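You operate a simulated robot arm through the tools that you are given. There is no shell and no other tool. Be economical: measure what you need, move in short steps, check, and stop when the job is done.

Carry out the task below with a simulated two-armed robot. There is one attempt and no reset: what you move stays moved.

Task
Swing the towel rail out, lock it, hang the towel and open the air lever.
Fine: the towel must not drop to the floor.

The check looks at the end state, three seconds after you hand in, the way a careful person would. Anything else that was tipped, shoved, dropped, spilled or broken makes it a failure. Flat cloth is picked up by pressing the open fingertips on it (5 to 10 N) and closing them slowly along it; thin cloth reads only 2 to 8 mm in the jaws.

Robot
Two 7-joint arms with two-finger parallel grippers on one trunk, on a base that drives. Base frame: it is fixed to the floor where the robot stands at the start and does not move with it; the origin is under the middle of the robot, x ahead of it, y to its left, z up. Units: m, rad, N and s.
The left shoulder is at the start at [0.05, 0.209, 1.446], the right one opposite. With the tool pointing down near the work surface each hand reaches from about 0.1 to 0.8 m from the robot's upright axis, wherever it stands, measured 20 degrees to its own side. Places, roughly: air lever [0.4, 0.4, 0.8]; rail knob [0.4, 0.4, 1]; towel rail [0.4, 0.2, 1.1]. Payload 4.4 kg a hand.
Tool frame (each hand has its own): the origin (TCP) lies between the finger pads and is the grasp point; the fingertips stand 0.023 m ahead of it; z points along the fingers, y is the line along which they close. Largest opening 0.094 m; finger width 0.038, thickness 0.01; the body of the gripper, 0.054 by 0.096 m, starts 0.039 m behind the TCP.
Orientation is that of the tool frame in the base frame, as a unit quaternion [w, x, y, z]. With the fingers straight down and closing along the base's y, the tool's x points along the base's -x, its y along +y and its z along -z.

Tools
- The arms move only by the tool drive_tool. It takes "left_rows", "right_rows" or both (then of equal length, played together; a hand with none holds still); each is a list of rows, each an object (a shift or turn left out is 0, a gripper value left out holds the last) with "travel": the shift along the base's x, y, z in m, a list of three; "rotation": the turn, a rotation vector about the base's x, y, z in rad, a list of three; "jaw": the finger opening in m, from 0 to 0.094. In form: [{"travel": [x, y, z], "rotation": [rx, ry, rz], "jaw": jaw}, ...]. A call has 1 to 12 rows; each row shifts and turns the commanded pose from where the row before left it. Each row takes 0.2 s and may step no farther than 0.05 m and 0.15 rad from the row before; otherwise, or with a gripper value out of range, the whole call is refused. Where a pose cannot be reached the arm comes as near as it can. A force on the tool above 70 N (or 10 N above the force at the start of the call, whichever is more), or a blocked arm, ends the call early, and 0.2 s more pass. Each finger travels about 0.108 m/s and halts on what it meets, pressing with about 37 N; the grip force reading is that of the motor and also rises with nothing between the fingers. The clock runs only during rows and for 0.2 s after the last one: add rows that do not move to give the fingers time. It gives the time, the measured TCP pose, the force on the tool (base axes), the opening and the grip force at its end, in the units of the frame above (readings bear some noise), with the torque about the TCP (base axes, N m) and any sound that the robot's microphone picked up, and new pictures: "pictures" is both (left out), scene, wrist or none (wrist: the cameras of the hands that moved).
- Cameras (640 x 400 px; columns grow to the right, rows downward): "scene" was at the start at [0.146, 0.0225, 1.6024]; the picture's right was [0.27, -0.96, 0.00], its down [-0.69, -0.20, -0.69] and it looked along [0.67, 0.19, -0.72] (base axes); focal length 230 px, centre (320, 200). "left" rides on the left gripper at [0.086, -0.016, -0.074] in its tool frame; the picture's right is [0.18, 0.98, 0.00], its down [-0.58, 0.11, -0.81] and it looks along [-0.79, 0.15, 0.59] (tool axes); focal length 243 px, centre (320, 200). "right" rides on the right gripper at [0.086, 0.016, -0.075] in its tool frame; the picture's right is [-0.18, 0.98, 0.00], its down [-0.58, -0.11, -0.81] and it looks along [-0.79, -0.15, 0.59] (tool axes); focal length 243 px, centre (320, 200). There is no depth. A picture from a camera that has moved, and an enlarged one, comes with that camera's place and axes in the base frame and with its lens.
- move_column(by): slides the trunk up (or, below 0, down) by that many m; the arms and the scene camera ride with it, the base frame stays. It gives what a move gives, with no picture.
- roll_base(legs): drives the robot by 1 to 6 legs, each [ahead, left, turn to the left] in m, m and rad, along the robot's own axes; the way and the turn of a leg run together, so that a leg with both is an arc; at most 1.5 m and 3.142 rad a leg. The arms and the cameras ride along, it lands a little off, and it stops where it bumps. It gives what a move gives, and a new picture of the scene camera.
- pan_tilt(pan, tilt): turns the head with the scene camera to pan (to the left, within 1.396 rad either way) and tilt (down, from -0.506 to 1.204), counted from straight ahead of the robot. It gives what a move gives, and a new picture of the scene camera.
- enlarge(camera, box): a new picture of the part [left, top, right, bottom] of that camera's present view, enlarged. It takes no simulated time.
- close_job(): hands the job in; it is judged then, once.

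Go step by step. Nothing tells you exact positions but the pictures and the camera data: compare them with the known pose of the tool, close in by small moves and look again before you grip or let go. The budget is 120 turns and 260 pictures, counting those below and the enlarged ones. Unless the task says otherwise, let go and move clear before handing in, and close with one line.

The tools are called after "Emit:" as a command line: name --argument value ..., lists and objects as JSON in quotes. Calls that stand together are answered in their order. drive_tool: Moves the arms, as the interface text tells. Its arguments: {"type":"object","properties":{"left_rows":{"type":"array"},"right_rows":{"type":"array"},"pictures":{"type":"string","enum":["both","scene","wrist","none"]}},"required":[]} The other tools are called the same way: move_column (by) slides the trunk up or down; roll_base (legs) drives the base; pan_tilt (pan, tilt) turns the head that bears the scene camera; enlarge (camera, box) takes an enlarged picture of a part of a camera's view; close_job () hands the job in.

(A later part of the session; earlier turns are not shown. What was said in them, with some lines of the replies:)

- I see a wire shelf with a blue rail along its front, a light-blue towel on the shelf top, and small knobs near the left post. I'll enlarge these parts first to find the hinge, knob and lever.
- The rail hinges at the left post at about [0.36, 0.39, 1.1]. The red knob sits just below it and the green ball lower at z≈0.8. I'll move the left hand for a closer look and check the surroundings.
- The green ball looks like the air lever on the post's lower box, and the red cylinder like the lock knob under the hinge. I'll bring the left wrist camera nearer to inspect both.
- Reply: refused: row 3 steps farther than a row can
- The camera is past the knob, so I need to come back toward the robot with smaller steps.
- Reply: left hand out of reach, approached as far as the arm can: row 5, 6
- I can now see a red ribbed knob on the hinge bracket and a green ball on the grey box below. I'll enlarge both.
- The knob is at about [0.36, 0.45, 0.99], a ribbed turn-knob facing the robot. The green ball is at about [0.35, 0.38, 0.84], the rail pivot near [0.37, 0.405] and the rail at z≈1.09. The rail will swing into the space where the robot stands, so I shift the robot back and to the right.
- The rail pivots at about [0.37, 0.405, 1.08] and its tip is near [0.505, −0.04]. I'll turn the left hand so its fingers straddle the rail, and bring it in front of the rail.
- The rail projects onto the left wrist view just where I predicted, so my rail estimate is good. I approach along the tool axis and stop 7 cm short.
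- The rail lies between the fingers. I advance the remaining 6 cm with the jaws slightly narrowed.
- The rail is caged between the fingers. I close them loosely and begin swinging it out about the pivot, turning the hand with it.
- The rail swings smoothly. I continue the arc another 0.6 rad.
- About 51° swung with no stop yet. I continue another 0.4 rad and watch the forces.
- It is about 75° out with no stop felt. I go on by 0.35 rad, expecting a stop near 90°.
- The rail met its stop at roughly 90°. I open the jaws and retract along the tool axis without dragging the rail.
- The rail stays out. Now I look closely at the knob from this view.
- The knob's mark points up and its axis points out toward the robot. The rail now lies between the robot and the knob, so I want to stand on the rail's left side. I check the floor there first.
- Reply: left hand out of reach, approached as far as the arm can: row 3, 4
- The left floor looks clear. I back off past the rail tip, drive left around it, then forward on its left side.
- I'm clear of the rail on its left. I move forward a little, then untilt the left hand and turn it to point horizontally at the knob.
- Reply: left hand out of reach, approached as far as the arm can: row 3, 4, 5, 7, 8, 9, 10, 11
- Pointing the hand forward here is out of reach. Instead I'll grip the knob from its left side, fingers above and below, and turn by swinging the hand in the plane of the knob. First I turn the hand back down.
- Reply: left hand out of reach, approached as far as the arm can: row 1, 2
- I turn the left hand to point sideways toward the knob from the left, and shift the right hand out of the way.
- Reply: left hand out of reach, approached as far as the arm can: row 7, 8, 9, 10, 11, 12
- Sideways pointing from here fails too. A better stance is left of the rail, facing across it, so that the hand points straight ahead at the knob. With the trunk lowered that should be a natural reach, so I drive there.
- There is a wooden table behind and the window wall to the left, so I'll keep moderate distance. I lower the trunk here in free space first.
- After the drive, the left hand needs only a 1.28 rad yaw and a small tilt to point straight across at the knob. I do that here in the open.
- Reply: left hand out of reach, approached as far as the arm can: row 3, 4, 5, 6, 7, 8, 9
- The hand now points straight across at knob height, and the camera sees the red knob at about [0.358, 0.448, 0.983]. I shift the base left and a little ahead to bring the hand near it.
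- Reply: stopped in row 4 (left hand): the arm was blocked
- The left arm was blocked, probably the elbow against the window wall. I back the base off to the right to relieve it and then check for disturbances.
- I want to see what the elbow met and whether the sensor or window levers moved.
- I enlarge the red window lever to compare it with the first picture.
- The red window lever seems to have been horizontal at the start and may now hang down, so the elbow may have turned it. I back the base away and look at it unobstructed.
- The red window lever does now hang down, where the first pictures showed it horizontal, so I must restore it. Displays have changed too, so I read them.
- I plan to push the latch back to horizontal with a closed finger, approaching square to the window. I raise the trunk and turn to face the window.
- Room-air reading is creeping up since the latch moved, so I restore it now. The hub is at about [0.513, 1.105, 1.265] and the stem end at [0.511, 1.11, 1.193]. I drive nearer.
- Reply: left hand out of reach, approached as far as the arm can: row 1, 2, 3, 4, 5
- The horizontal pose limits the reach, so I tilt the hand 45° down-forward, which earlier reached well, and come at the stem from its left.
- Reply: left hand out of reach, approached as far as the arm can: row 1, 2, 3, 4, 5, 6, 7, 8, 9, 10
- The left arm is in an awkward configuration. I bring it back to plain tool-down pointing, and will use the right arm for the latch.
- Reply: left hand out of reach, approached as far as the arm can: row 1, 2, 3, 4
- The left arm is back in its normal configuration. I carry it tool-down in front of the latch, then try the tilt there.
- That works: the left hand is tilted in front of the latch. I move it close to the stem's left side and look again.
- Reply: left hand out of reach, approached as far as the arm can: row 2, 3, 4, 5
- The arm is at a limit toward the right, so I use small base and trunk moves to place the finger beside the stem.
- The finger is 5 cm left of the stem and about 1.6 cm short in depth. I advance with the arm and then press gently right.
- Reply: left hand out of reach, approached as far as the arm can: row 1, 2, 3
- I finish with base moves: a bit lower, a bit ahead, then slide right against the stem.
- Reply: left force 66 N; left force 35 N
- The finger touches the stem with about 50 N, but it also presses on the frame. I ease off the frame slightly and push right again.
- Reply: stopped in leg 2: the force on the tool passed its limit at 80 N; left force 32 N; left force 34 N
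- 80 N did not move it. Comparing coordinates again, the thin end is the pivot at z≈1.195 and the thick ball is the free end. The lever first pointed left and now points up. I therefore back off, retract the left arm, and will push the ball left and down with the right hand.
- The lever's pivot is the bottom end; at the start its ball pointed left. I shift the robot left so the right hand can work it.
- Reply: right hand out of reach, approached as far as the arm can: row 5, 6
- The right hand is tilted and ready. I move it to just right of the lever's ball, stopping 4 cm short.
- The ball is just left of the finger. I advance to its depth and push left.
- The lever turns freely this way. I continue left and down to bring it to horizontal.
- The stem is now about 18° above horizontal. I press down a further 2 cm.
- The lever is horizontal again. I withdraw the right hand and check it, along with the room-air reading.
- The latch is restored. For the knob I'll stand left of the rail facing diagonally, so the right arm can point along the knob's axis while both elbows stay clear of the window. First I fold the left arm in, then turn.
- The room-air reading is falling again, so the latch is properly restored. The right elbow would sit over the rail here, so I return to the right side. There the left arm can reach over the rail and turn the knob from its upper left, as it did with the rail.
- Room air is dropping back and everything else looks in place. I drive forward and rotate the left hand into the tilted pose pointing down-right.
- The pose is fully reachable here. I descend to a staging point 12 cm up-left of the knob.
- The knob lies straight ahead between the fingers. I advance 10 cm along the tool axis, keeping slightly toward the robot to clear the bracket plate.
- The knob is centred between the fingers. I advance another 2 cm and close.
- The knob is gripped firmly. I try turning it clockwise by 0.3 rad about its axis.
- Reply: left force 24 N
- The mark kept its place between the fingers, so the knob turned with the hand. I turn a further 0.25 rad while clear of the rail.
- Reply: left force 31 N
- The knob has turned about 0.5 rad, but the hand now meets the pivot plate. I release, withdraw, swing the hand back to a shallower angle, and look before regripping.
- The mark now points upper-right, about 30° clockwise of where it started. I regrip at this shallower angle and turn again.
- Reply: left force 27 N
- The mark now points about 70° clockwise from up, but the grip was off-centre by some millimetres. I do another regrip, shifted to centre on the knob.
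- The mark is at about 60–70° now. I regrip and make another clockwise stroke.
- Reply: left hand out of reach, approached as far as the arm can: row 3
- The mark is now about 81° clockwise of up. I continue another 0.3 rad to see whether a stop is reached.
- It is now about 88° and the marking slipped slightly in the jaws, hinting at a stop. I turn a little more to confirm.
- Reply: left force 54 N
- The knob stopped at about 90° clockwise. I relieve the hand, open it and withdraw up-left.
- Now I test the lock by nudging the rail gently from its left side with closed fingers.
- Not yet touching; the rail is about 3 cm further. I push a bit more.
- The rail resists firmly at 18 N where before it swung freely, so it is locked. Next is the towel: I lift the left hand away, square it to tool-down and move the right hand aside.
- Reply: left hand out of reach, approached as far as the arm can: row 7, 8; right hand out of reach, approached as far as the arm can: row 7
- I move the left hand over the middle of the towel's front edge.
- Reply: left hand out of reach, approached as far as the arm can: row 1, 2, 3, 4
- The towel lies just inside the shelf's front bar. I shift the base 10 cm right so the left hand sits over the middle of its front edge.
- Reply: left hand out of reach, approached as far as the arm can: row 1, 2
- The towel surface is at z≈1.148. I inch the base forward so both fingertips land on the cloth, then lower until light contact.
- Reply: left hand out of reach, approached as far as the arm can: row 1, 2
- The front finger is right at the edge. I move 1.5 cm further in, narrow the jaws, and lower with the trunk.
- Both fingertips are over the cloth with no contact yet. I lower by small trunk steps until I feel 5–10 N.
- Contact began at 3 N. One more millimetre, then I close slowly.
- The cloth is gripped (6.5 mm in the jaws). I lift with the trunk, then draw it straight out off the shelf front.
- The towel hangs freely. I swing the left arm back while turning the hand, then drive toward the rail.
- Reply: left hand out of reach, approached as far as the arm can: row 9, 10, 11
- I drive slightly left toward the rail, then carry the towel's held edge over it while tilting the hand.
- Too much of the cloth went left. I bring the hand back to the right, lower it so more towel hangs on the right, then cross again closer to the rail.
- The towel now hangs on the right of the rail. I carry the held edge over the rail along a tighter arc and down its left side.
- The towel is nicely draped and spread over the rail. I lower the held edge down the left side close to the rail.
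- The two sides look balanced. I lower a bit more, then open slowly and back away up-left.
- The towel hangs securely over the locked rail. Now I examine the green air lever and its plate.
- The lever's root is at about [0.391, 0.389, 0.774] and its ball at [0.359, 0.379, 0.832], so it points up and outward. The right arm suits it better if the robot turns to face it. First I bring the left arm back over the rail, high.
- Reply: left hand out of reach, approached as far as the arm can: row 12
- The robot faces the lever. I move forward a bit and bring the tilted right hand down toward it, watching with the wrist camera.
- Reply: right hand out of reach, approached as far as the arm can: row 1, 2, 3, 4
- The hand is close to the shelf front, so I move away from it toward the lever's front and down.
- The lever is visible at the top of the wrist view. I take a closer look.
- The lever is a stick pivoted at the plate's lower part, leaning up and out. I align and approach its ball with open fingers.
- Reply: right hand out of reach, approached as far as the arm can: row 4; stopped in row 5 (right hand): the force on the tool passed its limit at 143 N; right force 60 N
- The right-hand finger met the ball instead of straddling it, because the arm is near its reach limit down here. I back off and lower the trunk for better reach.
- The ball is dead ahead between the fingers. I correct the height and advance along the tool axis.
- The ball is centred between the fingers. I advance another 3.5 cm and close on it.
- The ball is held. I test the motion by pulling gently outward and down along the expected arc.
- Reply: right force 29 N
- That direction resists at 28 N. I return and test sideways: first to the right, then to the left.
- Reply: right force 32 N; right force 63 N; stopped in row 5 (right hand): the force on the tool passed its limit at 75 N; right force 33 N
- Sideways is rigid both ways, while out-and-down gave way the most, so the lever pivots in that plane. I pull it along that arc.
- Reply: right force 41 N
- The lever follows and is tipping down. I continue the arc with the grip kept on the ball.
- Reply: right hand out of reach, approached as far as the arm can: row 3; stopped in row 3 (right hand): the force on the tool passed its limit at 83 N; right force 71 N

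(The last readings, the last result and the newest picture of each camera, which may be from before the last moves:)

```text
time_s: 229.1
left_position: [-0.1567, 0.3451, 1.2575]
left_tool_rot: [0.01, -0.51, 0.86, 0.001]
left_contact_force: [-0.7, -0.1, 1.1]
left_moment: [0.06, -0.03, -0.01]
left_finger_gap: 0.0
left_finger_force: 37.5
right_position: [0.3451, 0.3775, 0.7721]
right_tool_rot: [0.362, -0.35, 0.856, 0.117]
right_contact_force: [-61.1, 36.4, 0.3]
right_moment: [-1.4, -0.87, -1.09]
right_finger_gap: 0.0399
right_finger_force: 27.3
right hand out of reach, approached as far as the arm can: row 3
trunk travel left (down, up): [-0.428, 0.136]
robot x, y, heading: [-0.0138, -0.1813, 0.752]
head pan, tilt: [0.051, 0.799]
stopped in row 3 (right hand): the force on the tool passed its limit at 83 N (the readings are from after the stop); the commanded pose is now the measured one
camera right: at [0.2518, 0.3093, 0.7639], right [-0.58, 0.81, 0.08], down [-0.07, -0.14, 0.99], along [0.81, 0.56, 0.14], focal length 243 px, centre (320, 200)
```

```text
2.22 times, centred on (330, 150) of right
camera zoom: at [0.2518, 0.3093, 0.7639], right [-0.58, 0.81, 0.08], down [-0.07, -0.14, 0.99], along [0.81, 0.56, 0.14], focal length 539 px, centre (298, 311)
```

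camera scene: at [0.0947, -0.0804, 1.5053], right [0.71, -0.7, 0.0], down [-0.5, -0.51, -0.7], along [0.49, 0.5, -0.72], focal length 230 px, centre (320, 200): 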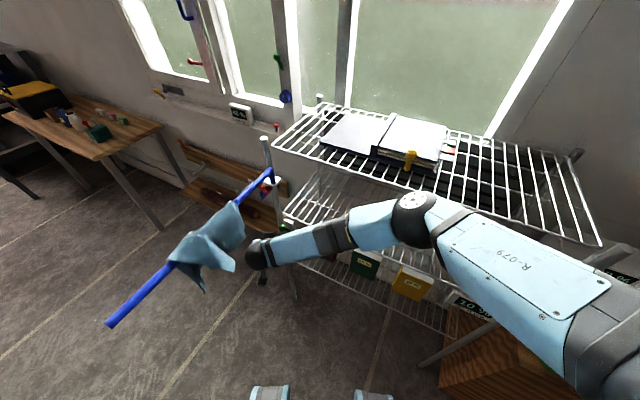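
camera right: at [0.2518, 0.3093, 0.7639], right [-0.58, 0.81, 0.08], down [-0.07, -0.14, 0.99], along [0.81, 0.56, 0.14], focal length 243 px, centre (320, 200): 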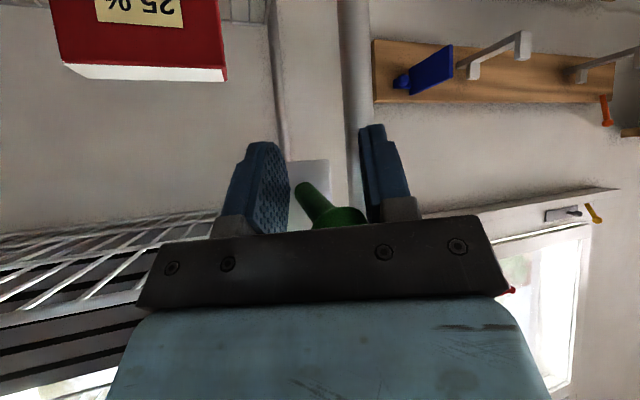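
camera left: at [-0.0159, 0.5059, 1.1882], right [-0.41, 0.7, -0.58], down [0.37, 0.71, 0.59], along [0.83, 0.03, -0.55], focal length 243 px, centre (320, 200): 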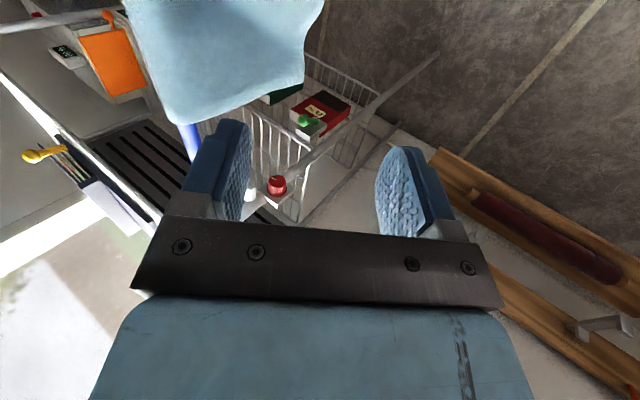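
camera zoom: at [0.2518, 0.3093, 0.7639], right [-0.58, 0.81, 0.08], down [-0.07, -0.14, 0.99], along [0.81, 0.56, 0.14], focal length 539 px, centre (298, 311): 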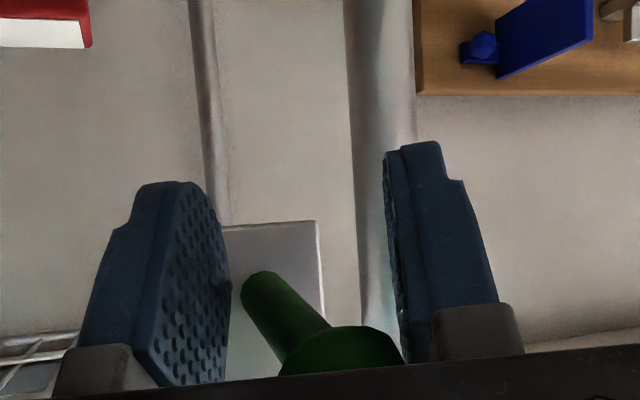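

The lever has tipped to nearly horizontal, with the ball at about [0.328, 0.370, 0.787], and has slid toward my palm. I open, withdraw along the tool axis, and will then press it down from above.

Emit:
drive_tool --right_rows '[{"jaw": 0.07}, {"jaw": 0.07}, {"travel": [-0.0106, -0.009, 0.0145]}, {"travel": [-0.0106, -0.009, 0.0145]}, {"travel": [-0.0106, -0.009, 0.0145]}, {"travel": [-0.0106, -0.009, 0.0145]}, {"travel": [-0.0106, -0.009, 0.0145]}, {"travel": [-0.0106, -0.009, 0.0145]}, {"jaw": 0.0}, {"jaw": 0.0}, {}]' --pictures "both"

Emit:
enlarge --camera "right" --box '[200, 60, 460, 240]'

```text
time_s: 231.5
left_position: [-0.1492, 0.3451, 1.2591]
left_tool_rot: [0.009, -0.508, 0.861, 0.002]
left_contact_force: [0.5, 0.2, 0.2]
left_moment: [-0.01, 0.0, -0.02]
left_finger_gap: 0.0001
left_finger_force: 37.3
right_position: [0.2875, 0.3187, 0.8587]
right_tool_rot: [0.363, -0.343, 0.859, 0.111]
right_contact_force: [0.8, 0.6, 0.5]
right_moment: [0.0, -0.01, 0.0]
right_finger_gap: 0.0001
right_finger_force: 37.1
trunk travel left (down, up): [-0.428, 0.136]
robot x, y, heading: [-0.0133, -0.1865, 0.744]
head pan, tilt: [0.051, 0.799]
camera scene: at [0.0933, -0.0798, 1.5053], right [0.72, -0.7, 0.0], down [-0.5, -0.51, -0.7], along [0.49, 0.5, -0.72], focal length 230 px, centre (320, 200)
camera right: at [0.1923, 0.2531, 0.8504], right [-0.57, 0.82, 0.07], down [-0.08, -0.14, 0.99], along [0.82, 0.55, 0.14], focal length 243 px, centre (320, 200)
```

scene: 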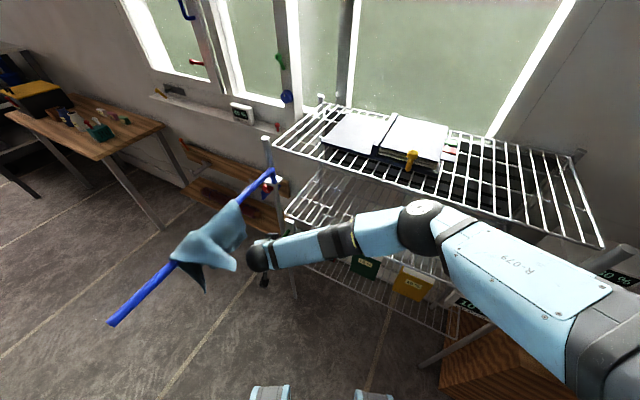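
right: 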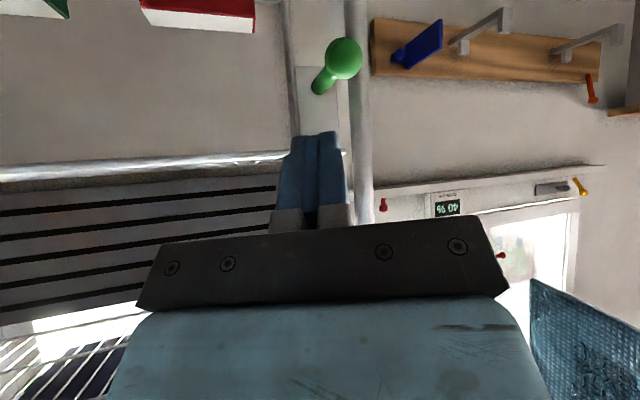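

```text
2.22 times, centred on (330, 150) of right
camera zoom: at [0.1923, 0.2531, 0.8504], right [-0.57, 0.82, 0.07], down [-0.08, -0.14, 0.99], along [0.82, 0.55, 0.14], focal length 539 px, centre (298, 311)
```

zoom: 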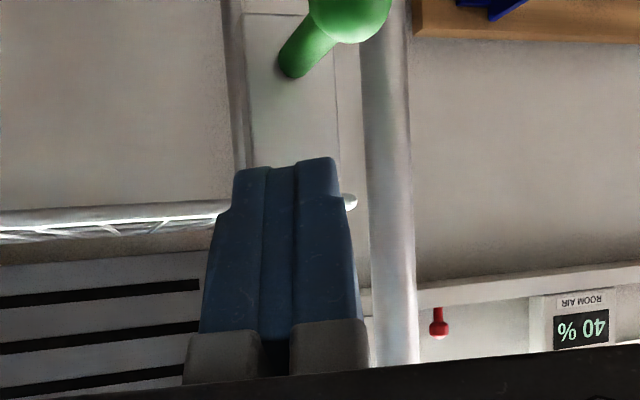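

The lever now stands straight out, horizontal. I place the closed fingertips on top of the ball and push it down toward its lower stop.

Emit:
drive_tool --right_rows '[{"travel": [0.015, 0.022, -0.012]}, {"travel": [0.0155, 0.022, -0.018]}, {"travel": [0, 0, -0.012]}, {"travel": [0, 0, -0.012]}, {"travel": [0.003, 0.001, -0.012]}, {"travel": [0.004, 0.0015, -0.012]}, {}]' --pictures "wrist"

Emit:
enlarge --camera "right" --box '[200, 60, 460, 240]'

```text
time_s: 233.0
left_position: [-0.1621, 0.3218, 1.269]
left_tool_rot: [0.017, -0.508, 0.861, 0.007]
left_contact_force: [1.5, -2.3, 1.7]
left_moment: [0.11, 0.03, -0.02]
left_finger_gap: 0.0
left_finger_force: 37.3
right_position: [0.3061, 0.3641, 0.8081]
right_tool_rot: [0.369, -0.346, 0.853, 0.13]
right_contact_force: [-41.2, -40.7, 45.3]
right_moment: [-1.16, 0.5, -0.3]
right_finger_gap: 0.0
right_finger_force: 36.7
trunk travel left (down, up): [-0.428, 0.136]
robot x, y, heading: [-0.0165, -0.1846, 0.752]
head pan, tilt: [0.051, 0.799]
stopped in row 7 (right hand): the force on the tool passed its limit at 218 N (the readings are from after the stop); the commanded pose is now the measured one
camera right: at [0.2125, 0.2967, 0.7973], right [-0.58, 0.81, 0.1], down [-0.08, -0.18, 0.98], along [0.81, 0.56, 0.17], focal length 243 px, centre (320, 200)
```

right: 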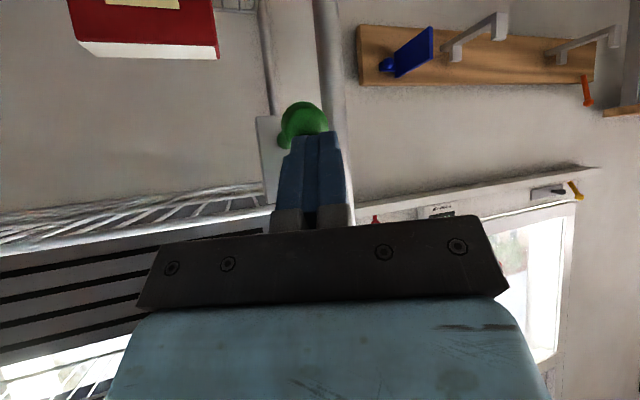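

```text
2.22 times, centred on (330, 150) of right
camera zoom: at [0.2125, 0.2967, 0.7973], right [-0.58, 0.81, 0.1], down [-0.08, -0.18, 0.98], along [0.81, 0.56, 0.17], focal length 539 px, centre (298, 311)
```

zoom: 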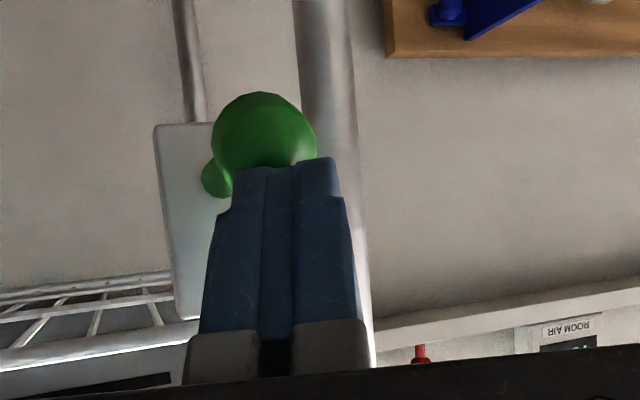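

The lever is about horizontal and no longer gives way under strong downward force, so it has reached its open stop. I back the hand off along the tool axis and look.

Emit:
drive_tool --right_rows '[{"travel": [-0.0106, -0.009, 0.0145]}, {"travel": [-0.0106, -0.009, 0.0145]}, {"travel": [-0.0106, -0.009, 0.0145]}, {"travel": [-0.0106, -0.012, 0.0145]}, {"travel": [-0.0106, -0.02, 0.0145]}, {"travel": [-0.0, -0.04, 0.02]}, {"travel": [0.0, -0.04, 0.02]}, {}]' --pictures "both"

Emit:
enlarge --camera "right" --box '[250, 0, 450, 125]'

Emit:
enlarge --camera "scene" --box '[240, 180, 340, 270]'

```text
time_s: 234.8
left_position: [-0.152, 0.3432, 1.2586]
left_tool_rot: [0.009, -0.508, 0.861, 0.003]
left_contact_force: [0.0, 0.0, -0.7]
left_moment: [0.0, 0.01, 0.01]
left_finger_gap: 0.0001
left_finger_force: 37.3
right_position: [0.2612, 0.2323, 0.9005]
right_tool_rot: [0.363, -0.348, 0.856, 0.119]
right_contact_force: [0.2, -0.1, -0.2]
right_moment: [0.0, -0.01, -0.01]
right_finger_gap: 0.0001
right_finger_force: 36.9
trunk travel left (down, up): [-0.428, 0.136]
robot x, y, heading: [-0.0099, -0.1825, 0.752]
head pan, tilt: [0.051, 0.799]
camera scene: at [0.0915, -0.0798, 1.5053], right [0.72, -0.7, 0.0], down [-0.5, -0.52, -0.7], along [0.49, 0.5, -0.72], focal length 230 px, centre (320, 200)
camera right: at [0.1674, 0.165, 0.8923], right [-0.58, 0.81, 0.08], down [-0.07, -0.15, 0.99], along [0.81, 0.56, 0.15], focal length 243 px, centre (320, 200)
```

scene: 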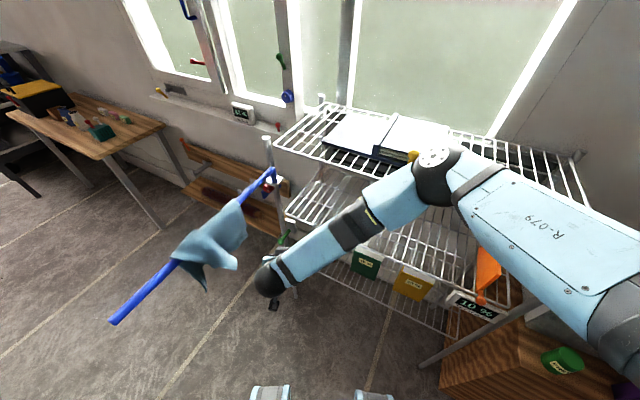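
right: 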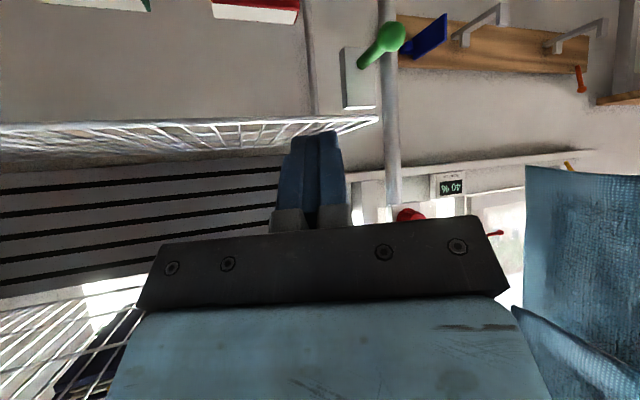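

```text
3.20 times, centred on (350, 62) of right
camera zoom: at [0.1674, 0.165, 0.8923], right [-0.58, 0.81, 0.08], down [-0.07, -0.15, 0.99], along [0.81, 0.56, 0.15], focal length 776 px, centre (224, 640)
```

zoom: 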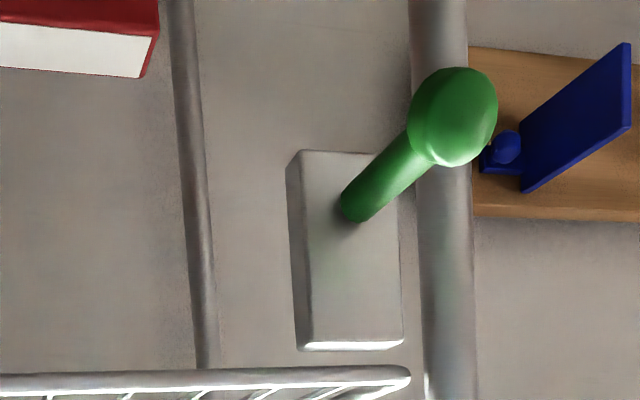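

```text
4.44 times, centred on (290, 225) of scene
camera zoom: at [0.0915, -0.0798, 1.5053], right [0.72, -0.7, 0.0], down [-0.5, -0.52, -0.7], along [0.49, 0.5, -0.72], focal length 1021 px, centre (453, 89)
```

zoom: 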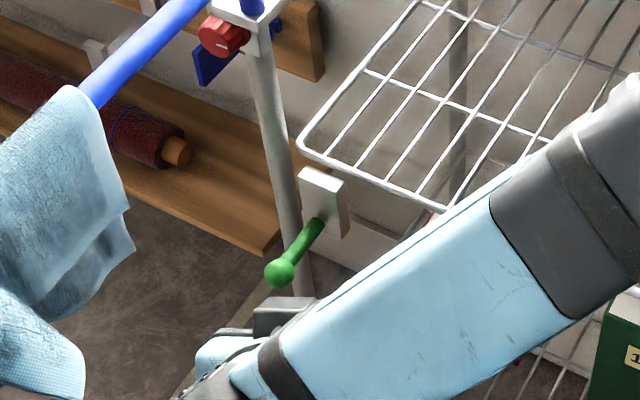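

The lever has moved below horizontal but may not be at its full stop. I press once more from above with the fingertips over the ball.

Emit:
drive_tool --right_rows '[{"travel": [0.015, 0.035, -0.005]}, {"travel": [0.015, 0.035, -0.005]}, {"travel": [0.015, 0.035, -0.015]}, {"travel": [0.017, 0.035, -0.03]}, {"travel": [0.006, 0.003, -0.02]}, {"travel": [0.003, 0.0, -0.015]}, {}]' --pictures "wrist"

Emit:
enlarge --camera "right" --box '[200, 40, 460, 240]'

```text
time_s: 236.4
left_position: [-0.1523, 0.3417, 1.2615]
left_tool_rot: [0.01, -0.508, 0.861, 0.002]
left_contact_force: [0.2, 0.2, 1.0]
left_moment: [0.01, -0.02, 0.0]
left_finger_gap: 0.0
left_finger_force: 36.3
right_position: [0.3332, 0.3758, 0.8146]
right_tool_rot: [0.366, -0.346, 0.856, 0.12]
right_contact_force: [-2.7, 2.1, 21.8]
right_moment: [0.08, 0.0, -0.05]
right_finger_gap: 0.0002
right_finger_force: 36.7
trunk travel left (down, up): [-0.428, 0.136]
robot x, y, heading: [-0.0145, -0.1833, 0.751]
head pan, tilt: [0.051, 0.799]
camera right: at [0.2384, 0.3085, 0.8066], right [-0.58, 0.81, 0.08], down [-0.08, -0.16, 0.98], along [0.81, 0.56, 0.15], focal length 243 px, centre (320, 200)
```

right: 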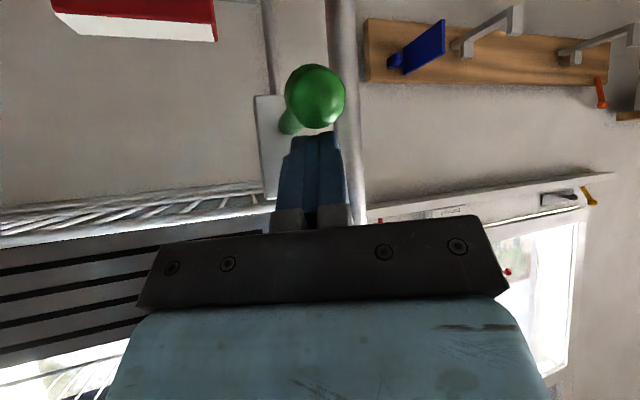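

```text
2.00 times, centred on (330, 140) of right
camera zoom: at [0.2384, 0.3085, 0.8066], right [-0.58, 0.81, 0.08], down [-0.08, -0.16, 0.98], along [0.81, 0.56, 0.15], focal length 485 px, centre (300, 320)
```

zoom: 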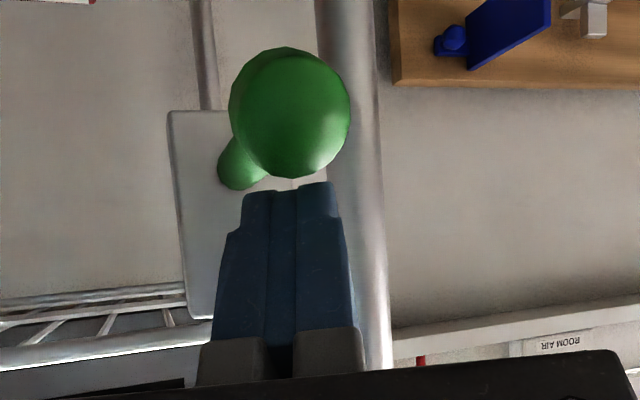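

The fingertip is on top of the stem. I press down in small steps.

Emit:
drive_tool --right_rows '[{"travel": [-0.004, -0.002, -0.006]}, {"travel": [-0.004, -0.002, -0.008]}, {"travel": [0, 0, -0.008]}, {"travel": [0, 0, -0.008]}, {}]' --pictures "wrist"

Emit:
enlarge --camera "right" --box '[200, 40, 460, 240]'

```text
time_s: 237.0
left_position: [-0.1521, 0.3396, 1.2594]
left_tool_rot: [0.011, -0.509, 0.861, 0.004]
left_contact_force: [0.4, -0.9, 0.4]
left_moment: [-0.03, 0.0, 0.0]
left_finger_gap: 0.0
left_finger_force: 36.8
right_position: [0.3311, 0.3777, 0.815]
right_tool_rot: [0.374, -0.345, 0.852, 0.124]
right_contact_force: [-5.6, 0.7, 38.5]
right_moment: [0.01, -0.04, -0.01]
right_finger_gap: 0.0
right_finger_force: 36.8
trunk travel left (down, up): [-0.428, 0.136]
robot x, y, heading: [-0.0129, -0.1822, 0.751]
head pan, tilt: [0.051, 0.799]
stopped in row 2 (right hand): the force on the tool passed its limit at 75 N (the readings are from after the stop); the commanded pose is now the measured one
camera right: at [0.2385, 0.3121, 0.8032], right [-0.58, 0.81, 0.09], down [-0.09, -0.17, 0.98], along [0.81, 0.56, 0.17], focal length 243 px, centre (320, 200)
```

right: 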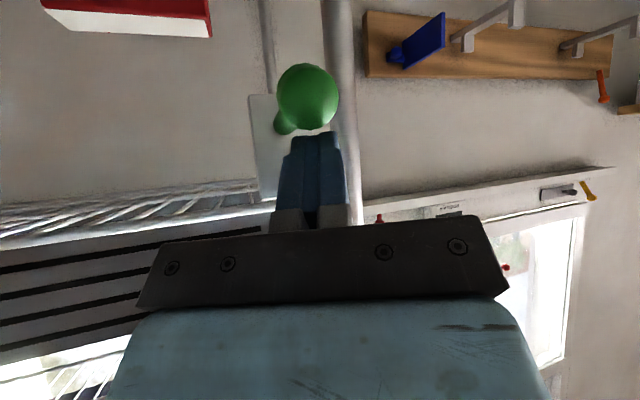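

```text
2.00 times, centred on (330, 140) of right
camera zoom: at [0.2385, 0.3121, 0.8032], right [-0.58, 0.81, 0.09], down [-0.09, -0.17, 0.98], along [0.81, 0.56, 0.17], focal length 485 px, centre (300, 320)
```

zoom: 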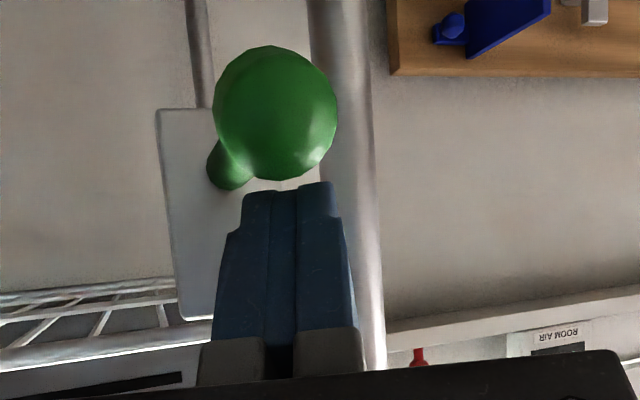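

It holds firm at 75 N, so the lever is at its open stop. I withdraw the right hand away from the rail and up, then make a final check.

Emit:
drive_tool --right_rows '[{"travel": [-0.01, -0.01, 0.015]}, {"travel": [-0.012, -0.02, 0.015]}, {"travel": [-0.012, -0.03, 0.015]}, {"travel": [-0.005, -0.04, 0.015]}, {"travel": [0, -0.04, 0.02]}, {"travel": [0, -0.04, 0.02]}, {"travel": [0, -0.035, 0.03]}, {"travel": [0, -0.03, 0.035]}, {"travel": [0, -0.03, 0.035]}, {"travel": [0, -0.03, 0.035]}, {}]' --pictures "both"

Emit:
enlarge --camera "scene" --box '[90, 140, 340, 330]'

Emit:
enlarge --camera "scene" --box '[240, 160, 340, 250]'

Emit:
enlarge --camera "scene" --box '[120, 0, 320, 150]'

```text
time_s: 239.4
left_position: [-0.1509, 0.3447, 1.259]
left_tool_rot: [0.008, -0.509, 0.861, 0.002]
left_contact_force: [0.4, -0.4, -1.0]
left_moment: [0.03, 0.0, -0.01]
left_finger_gap: 0.0
left_finger_force: 36.8
right_position: [0.294, 0.0731, 1.0429]
right_tool_rot: [0.37, -0.345, 0.854, 0.12]
right_contact_force: [0.1, -0.2, 0.4]
right_moment: [0.03, 0.02, 0.01]
right_finger_gap: 0.0
right_finger_force: 37.1
trunk travel left (down, up): [-0.428, 0.136]
robot x, y, heading: [-0.0127, -0.1855, 0.746]
head pan, tilt: [0.051, 0.799]
camera scene: at [0.0922, -0.0794, 1.5052], right [0.72, -0.7, 0.0], down [-0.5, -0.52, -0.7], along [0.49, 0.5, -0.72], focal length 230 px, centre (320, 200)
camera right: at [0.1999, 0.0071, 1.0324], right [-0.58, 0.81, 0.08], down [-0.09, -0.16, 0.98], along [0.81, 0.56, 0.16], focal length 243 px, centre (320, 200)
```

scene: 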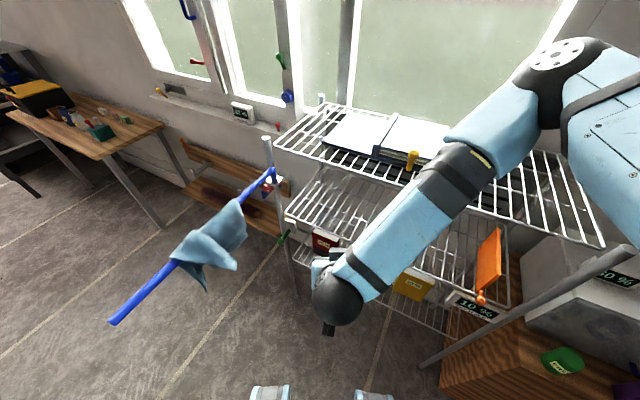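
right: 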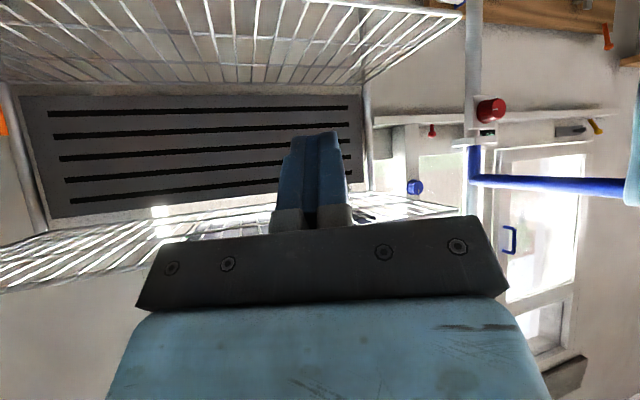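

```text
2.11 times, centred on (215, 235) of scene
camera zoom: at [0.0922, -0.0794, 1.5052], right [0.72, -0.7, 0.0], down [-0.5, -0.52, -0.7], along [0.49, 0.5, -0.72], focal length 484 px, centre (541, 126)
```

zoom: 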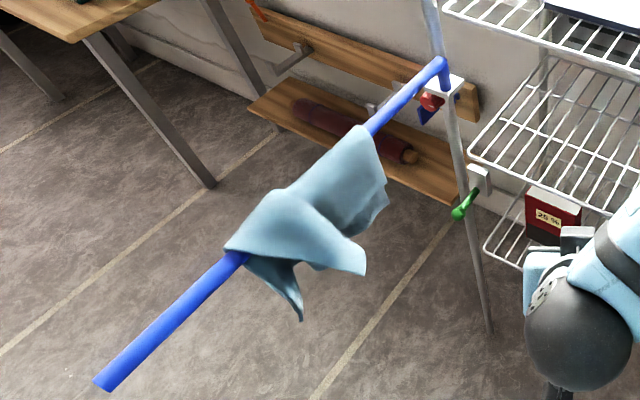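

```text
4.44 times, centred on (290, 205) of scene
camera zoom: at [0.0922, -0.0794, 1.5052], right [0.72, -0.7, 0.0], down [-0.5, -0.52, -0.7], along [0.49, 0.5, -0.72], focal length 1021 px, centre (453, 178)
```

zoom: 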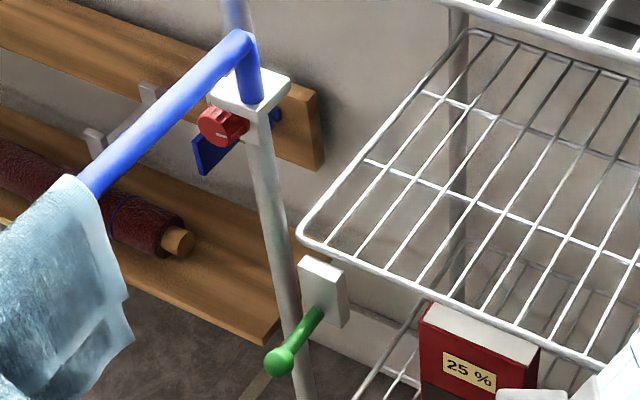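

```text
2.67 times, centred on (220, 75) of scene
camera zoom: at [0.0922, -0.0794, 1.5052], right [0.72, -0.7, 0.0], down [-0.5, -0.52, -0.7], along [0.49, 0.5, -0.72], focal length 612 px, centre (587, 533)
```

zoom: 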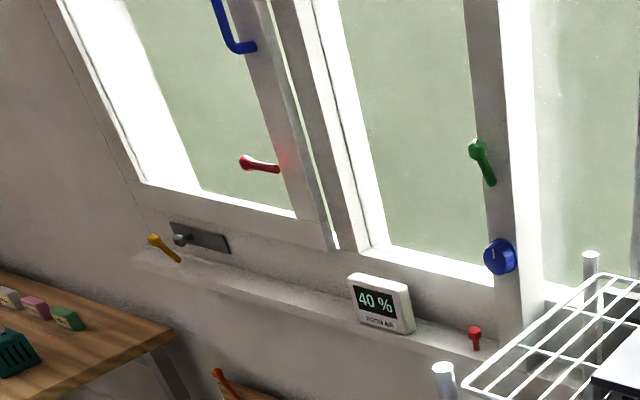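

The rail is out and locked with the knob mark horizontal. The towel hangs over the rail, the air lever is down at its open stop, the window latch is back and room air reads 40 %. Both hands are clear, so I hand in.

Emit:
close_job

```text
The job is handed in.
```

I swung the rail out and locked it, hung the towel over it and pulled the air lever to its open stop. On the way my elbow knocked a window latch; I turned it back and the room-air display returned to 40 %.
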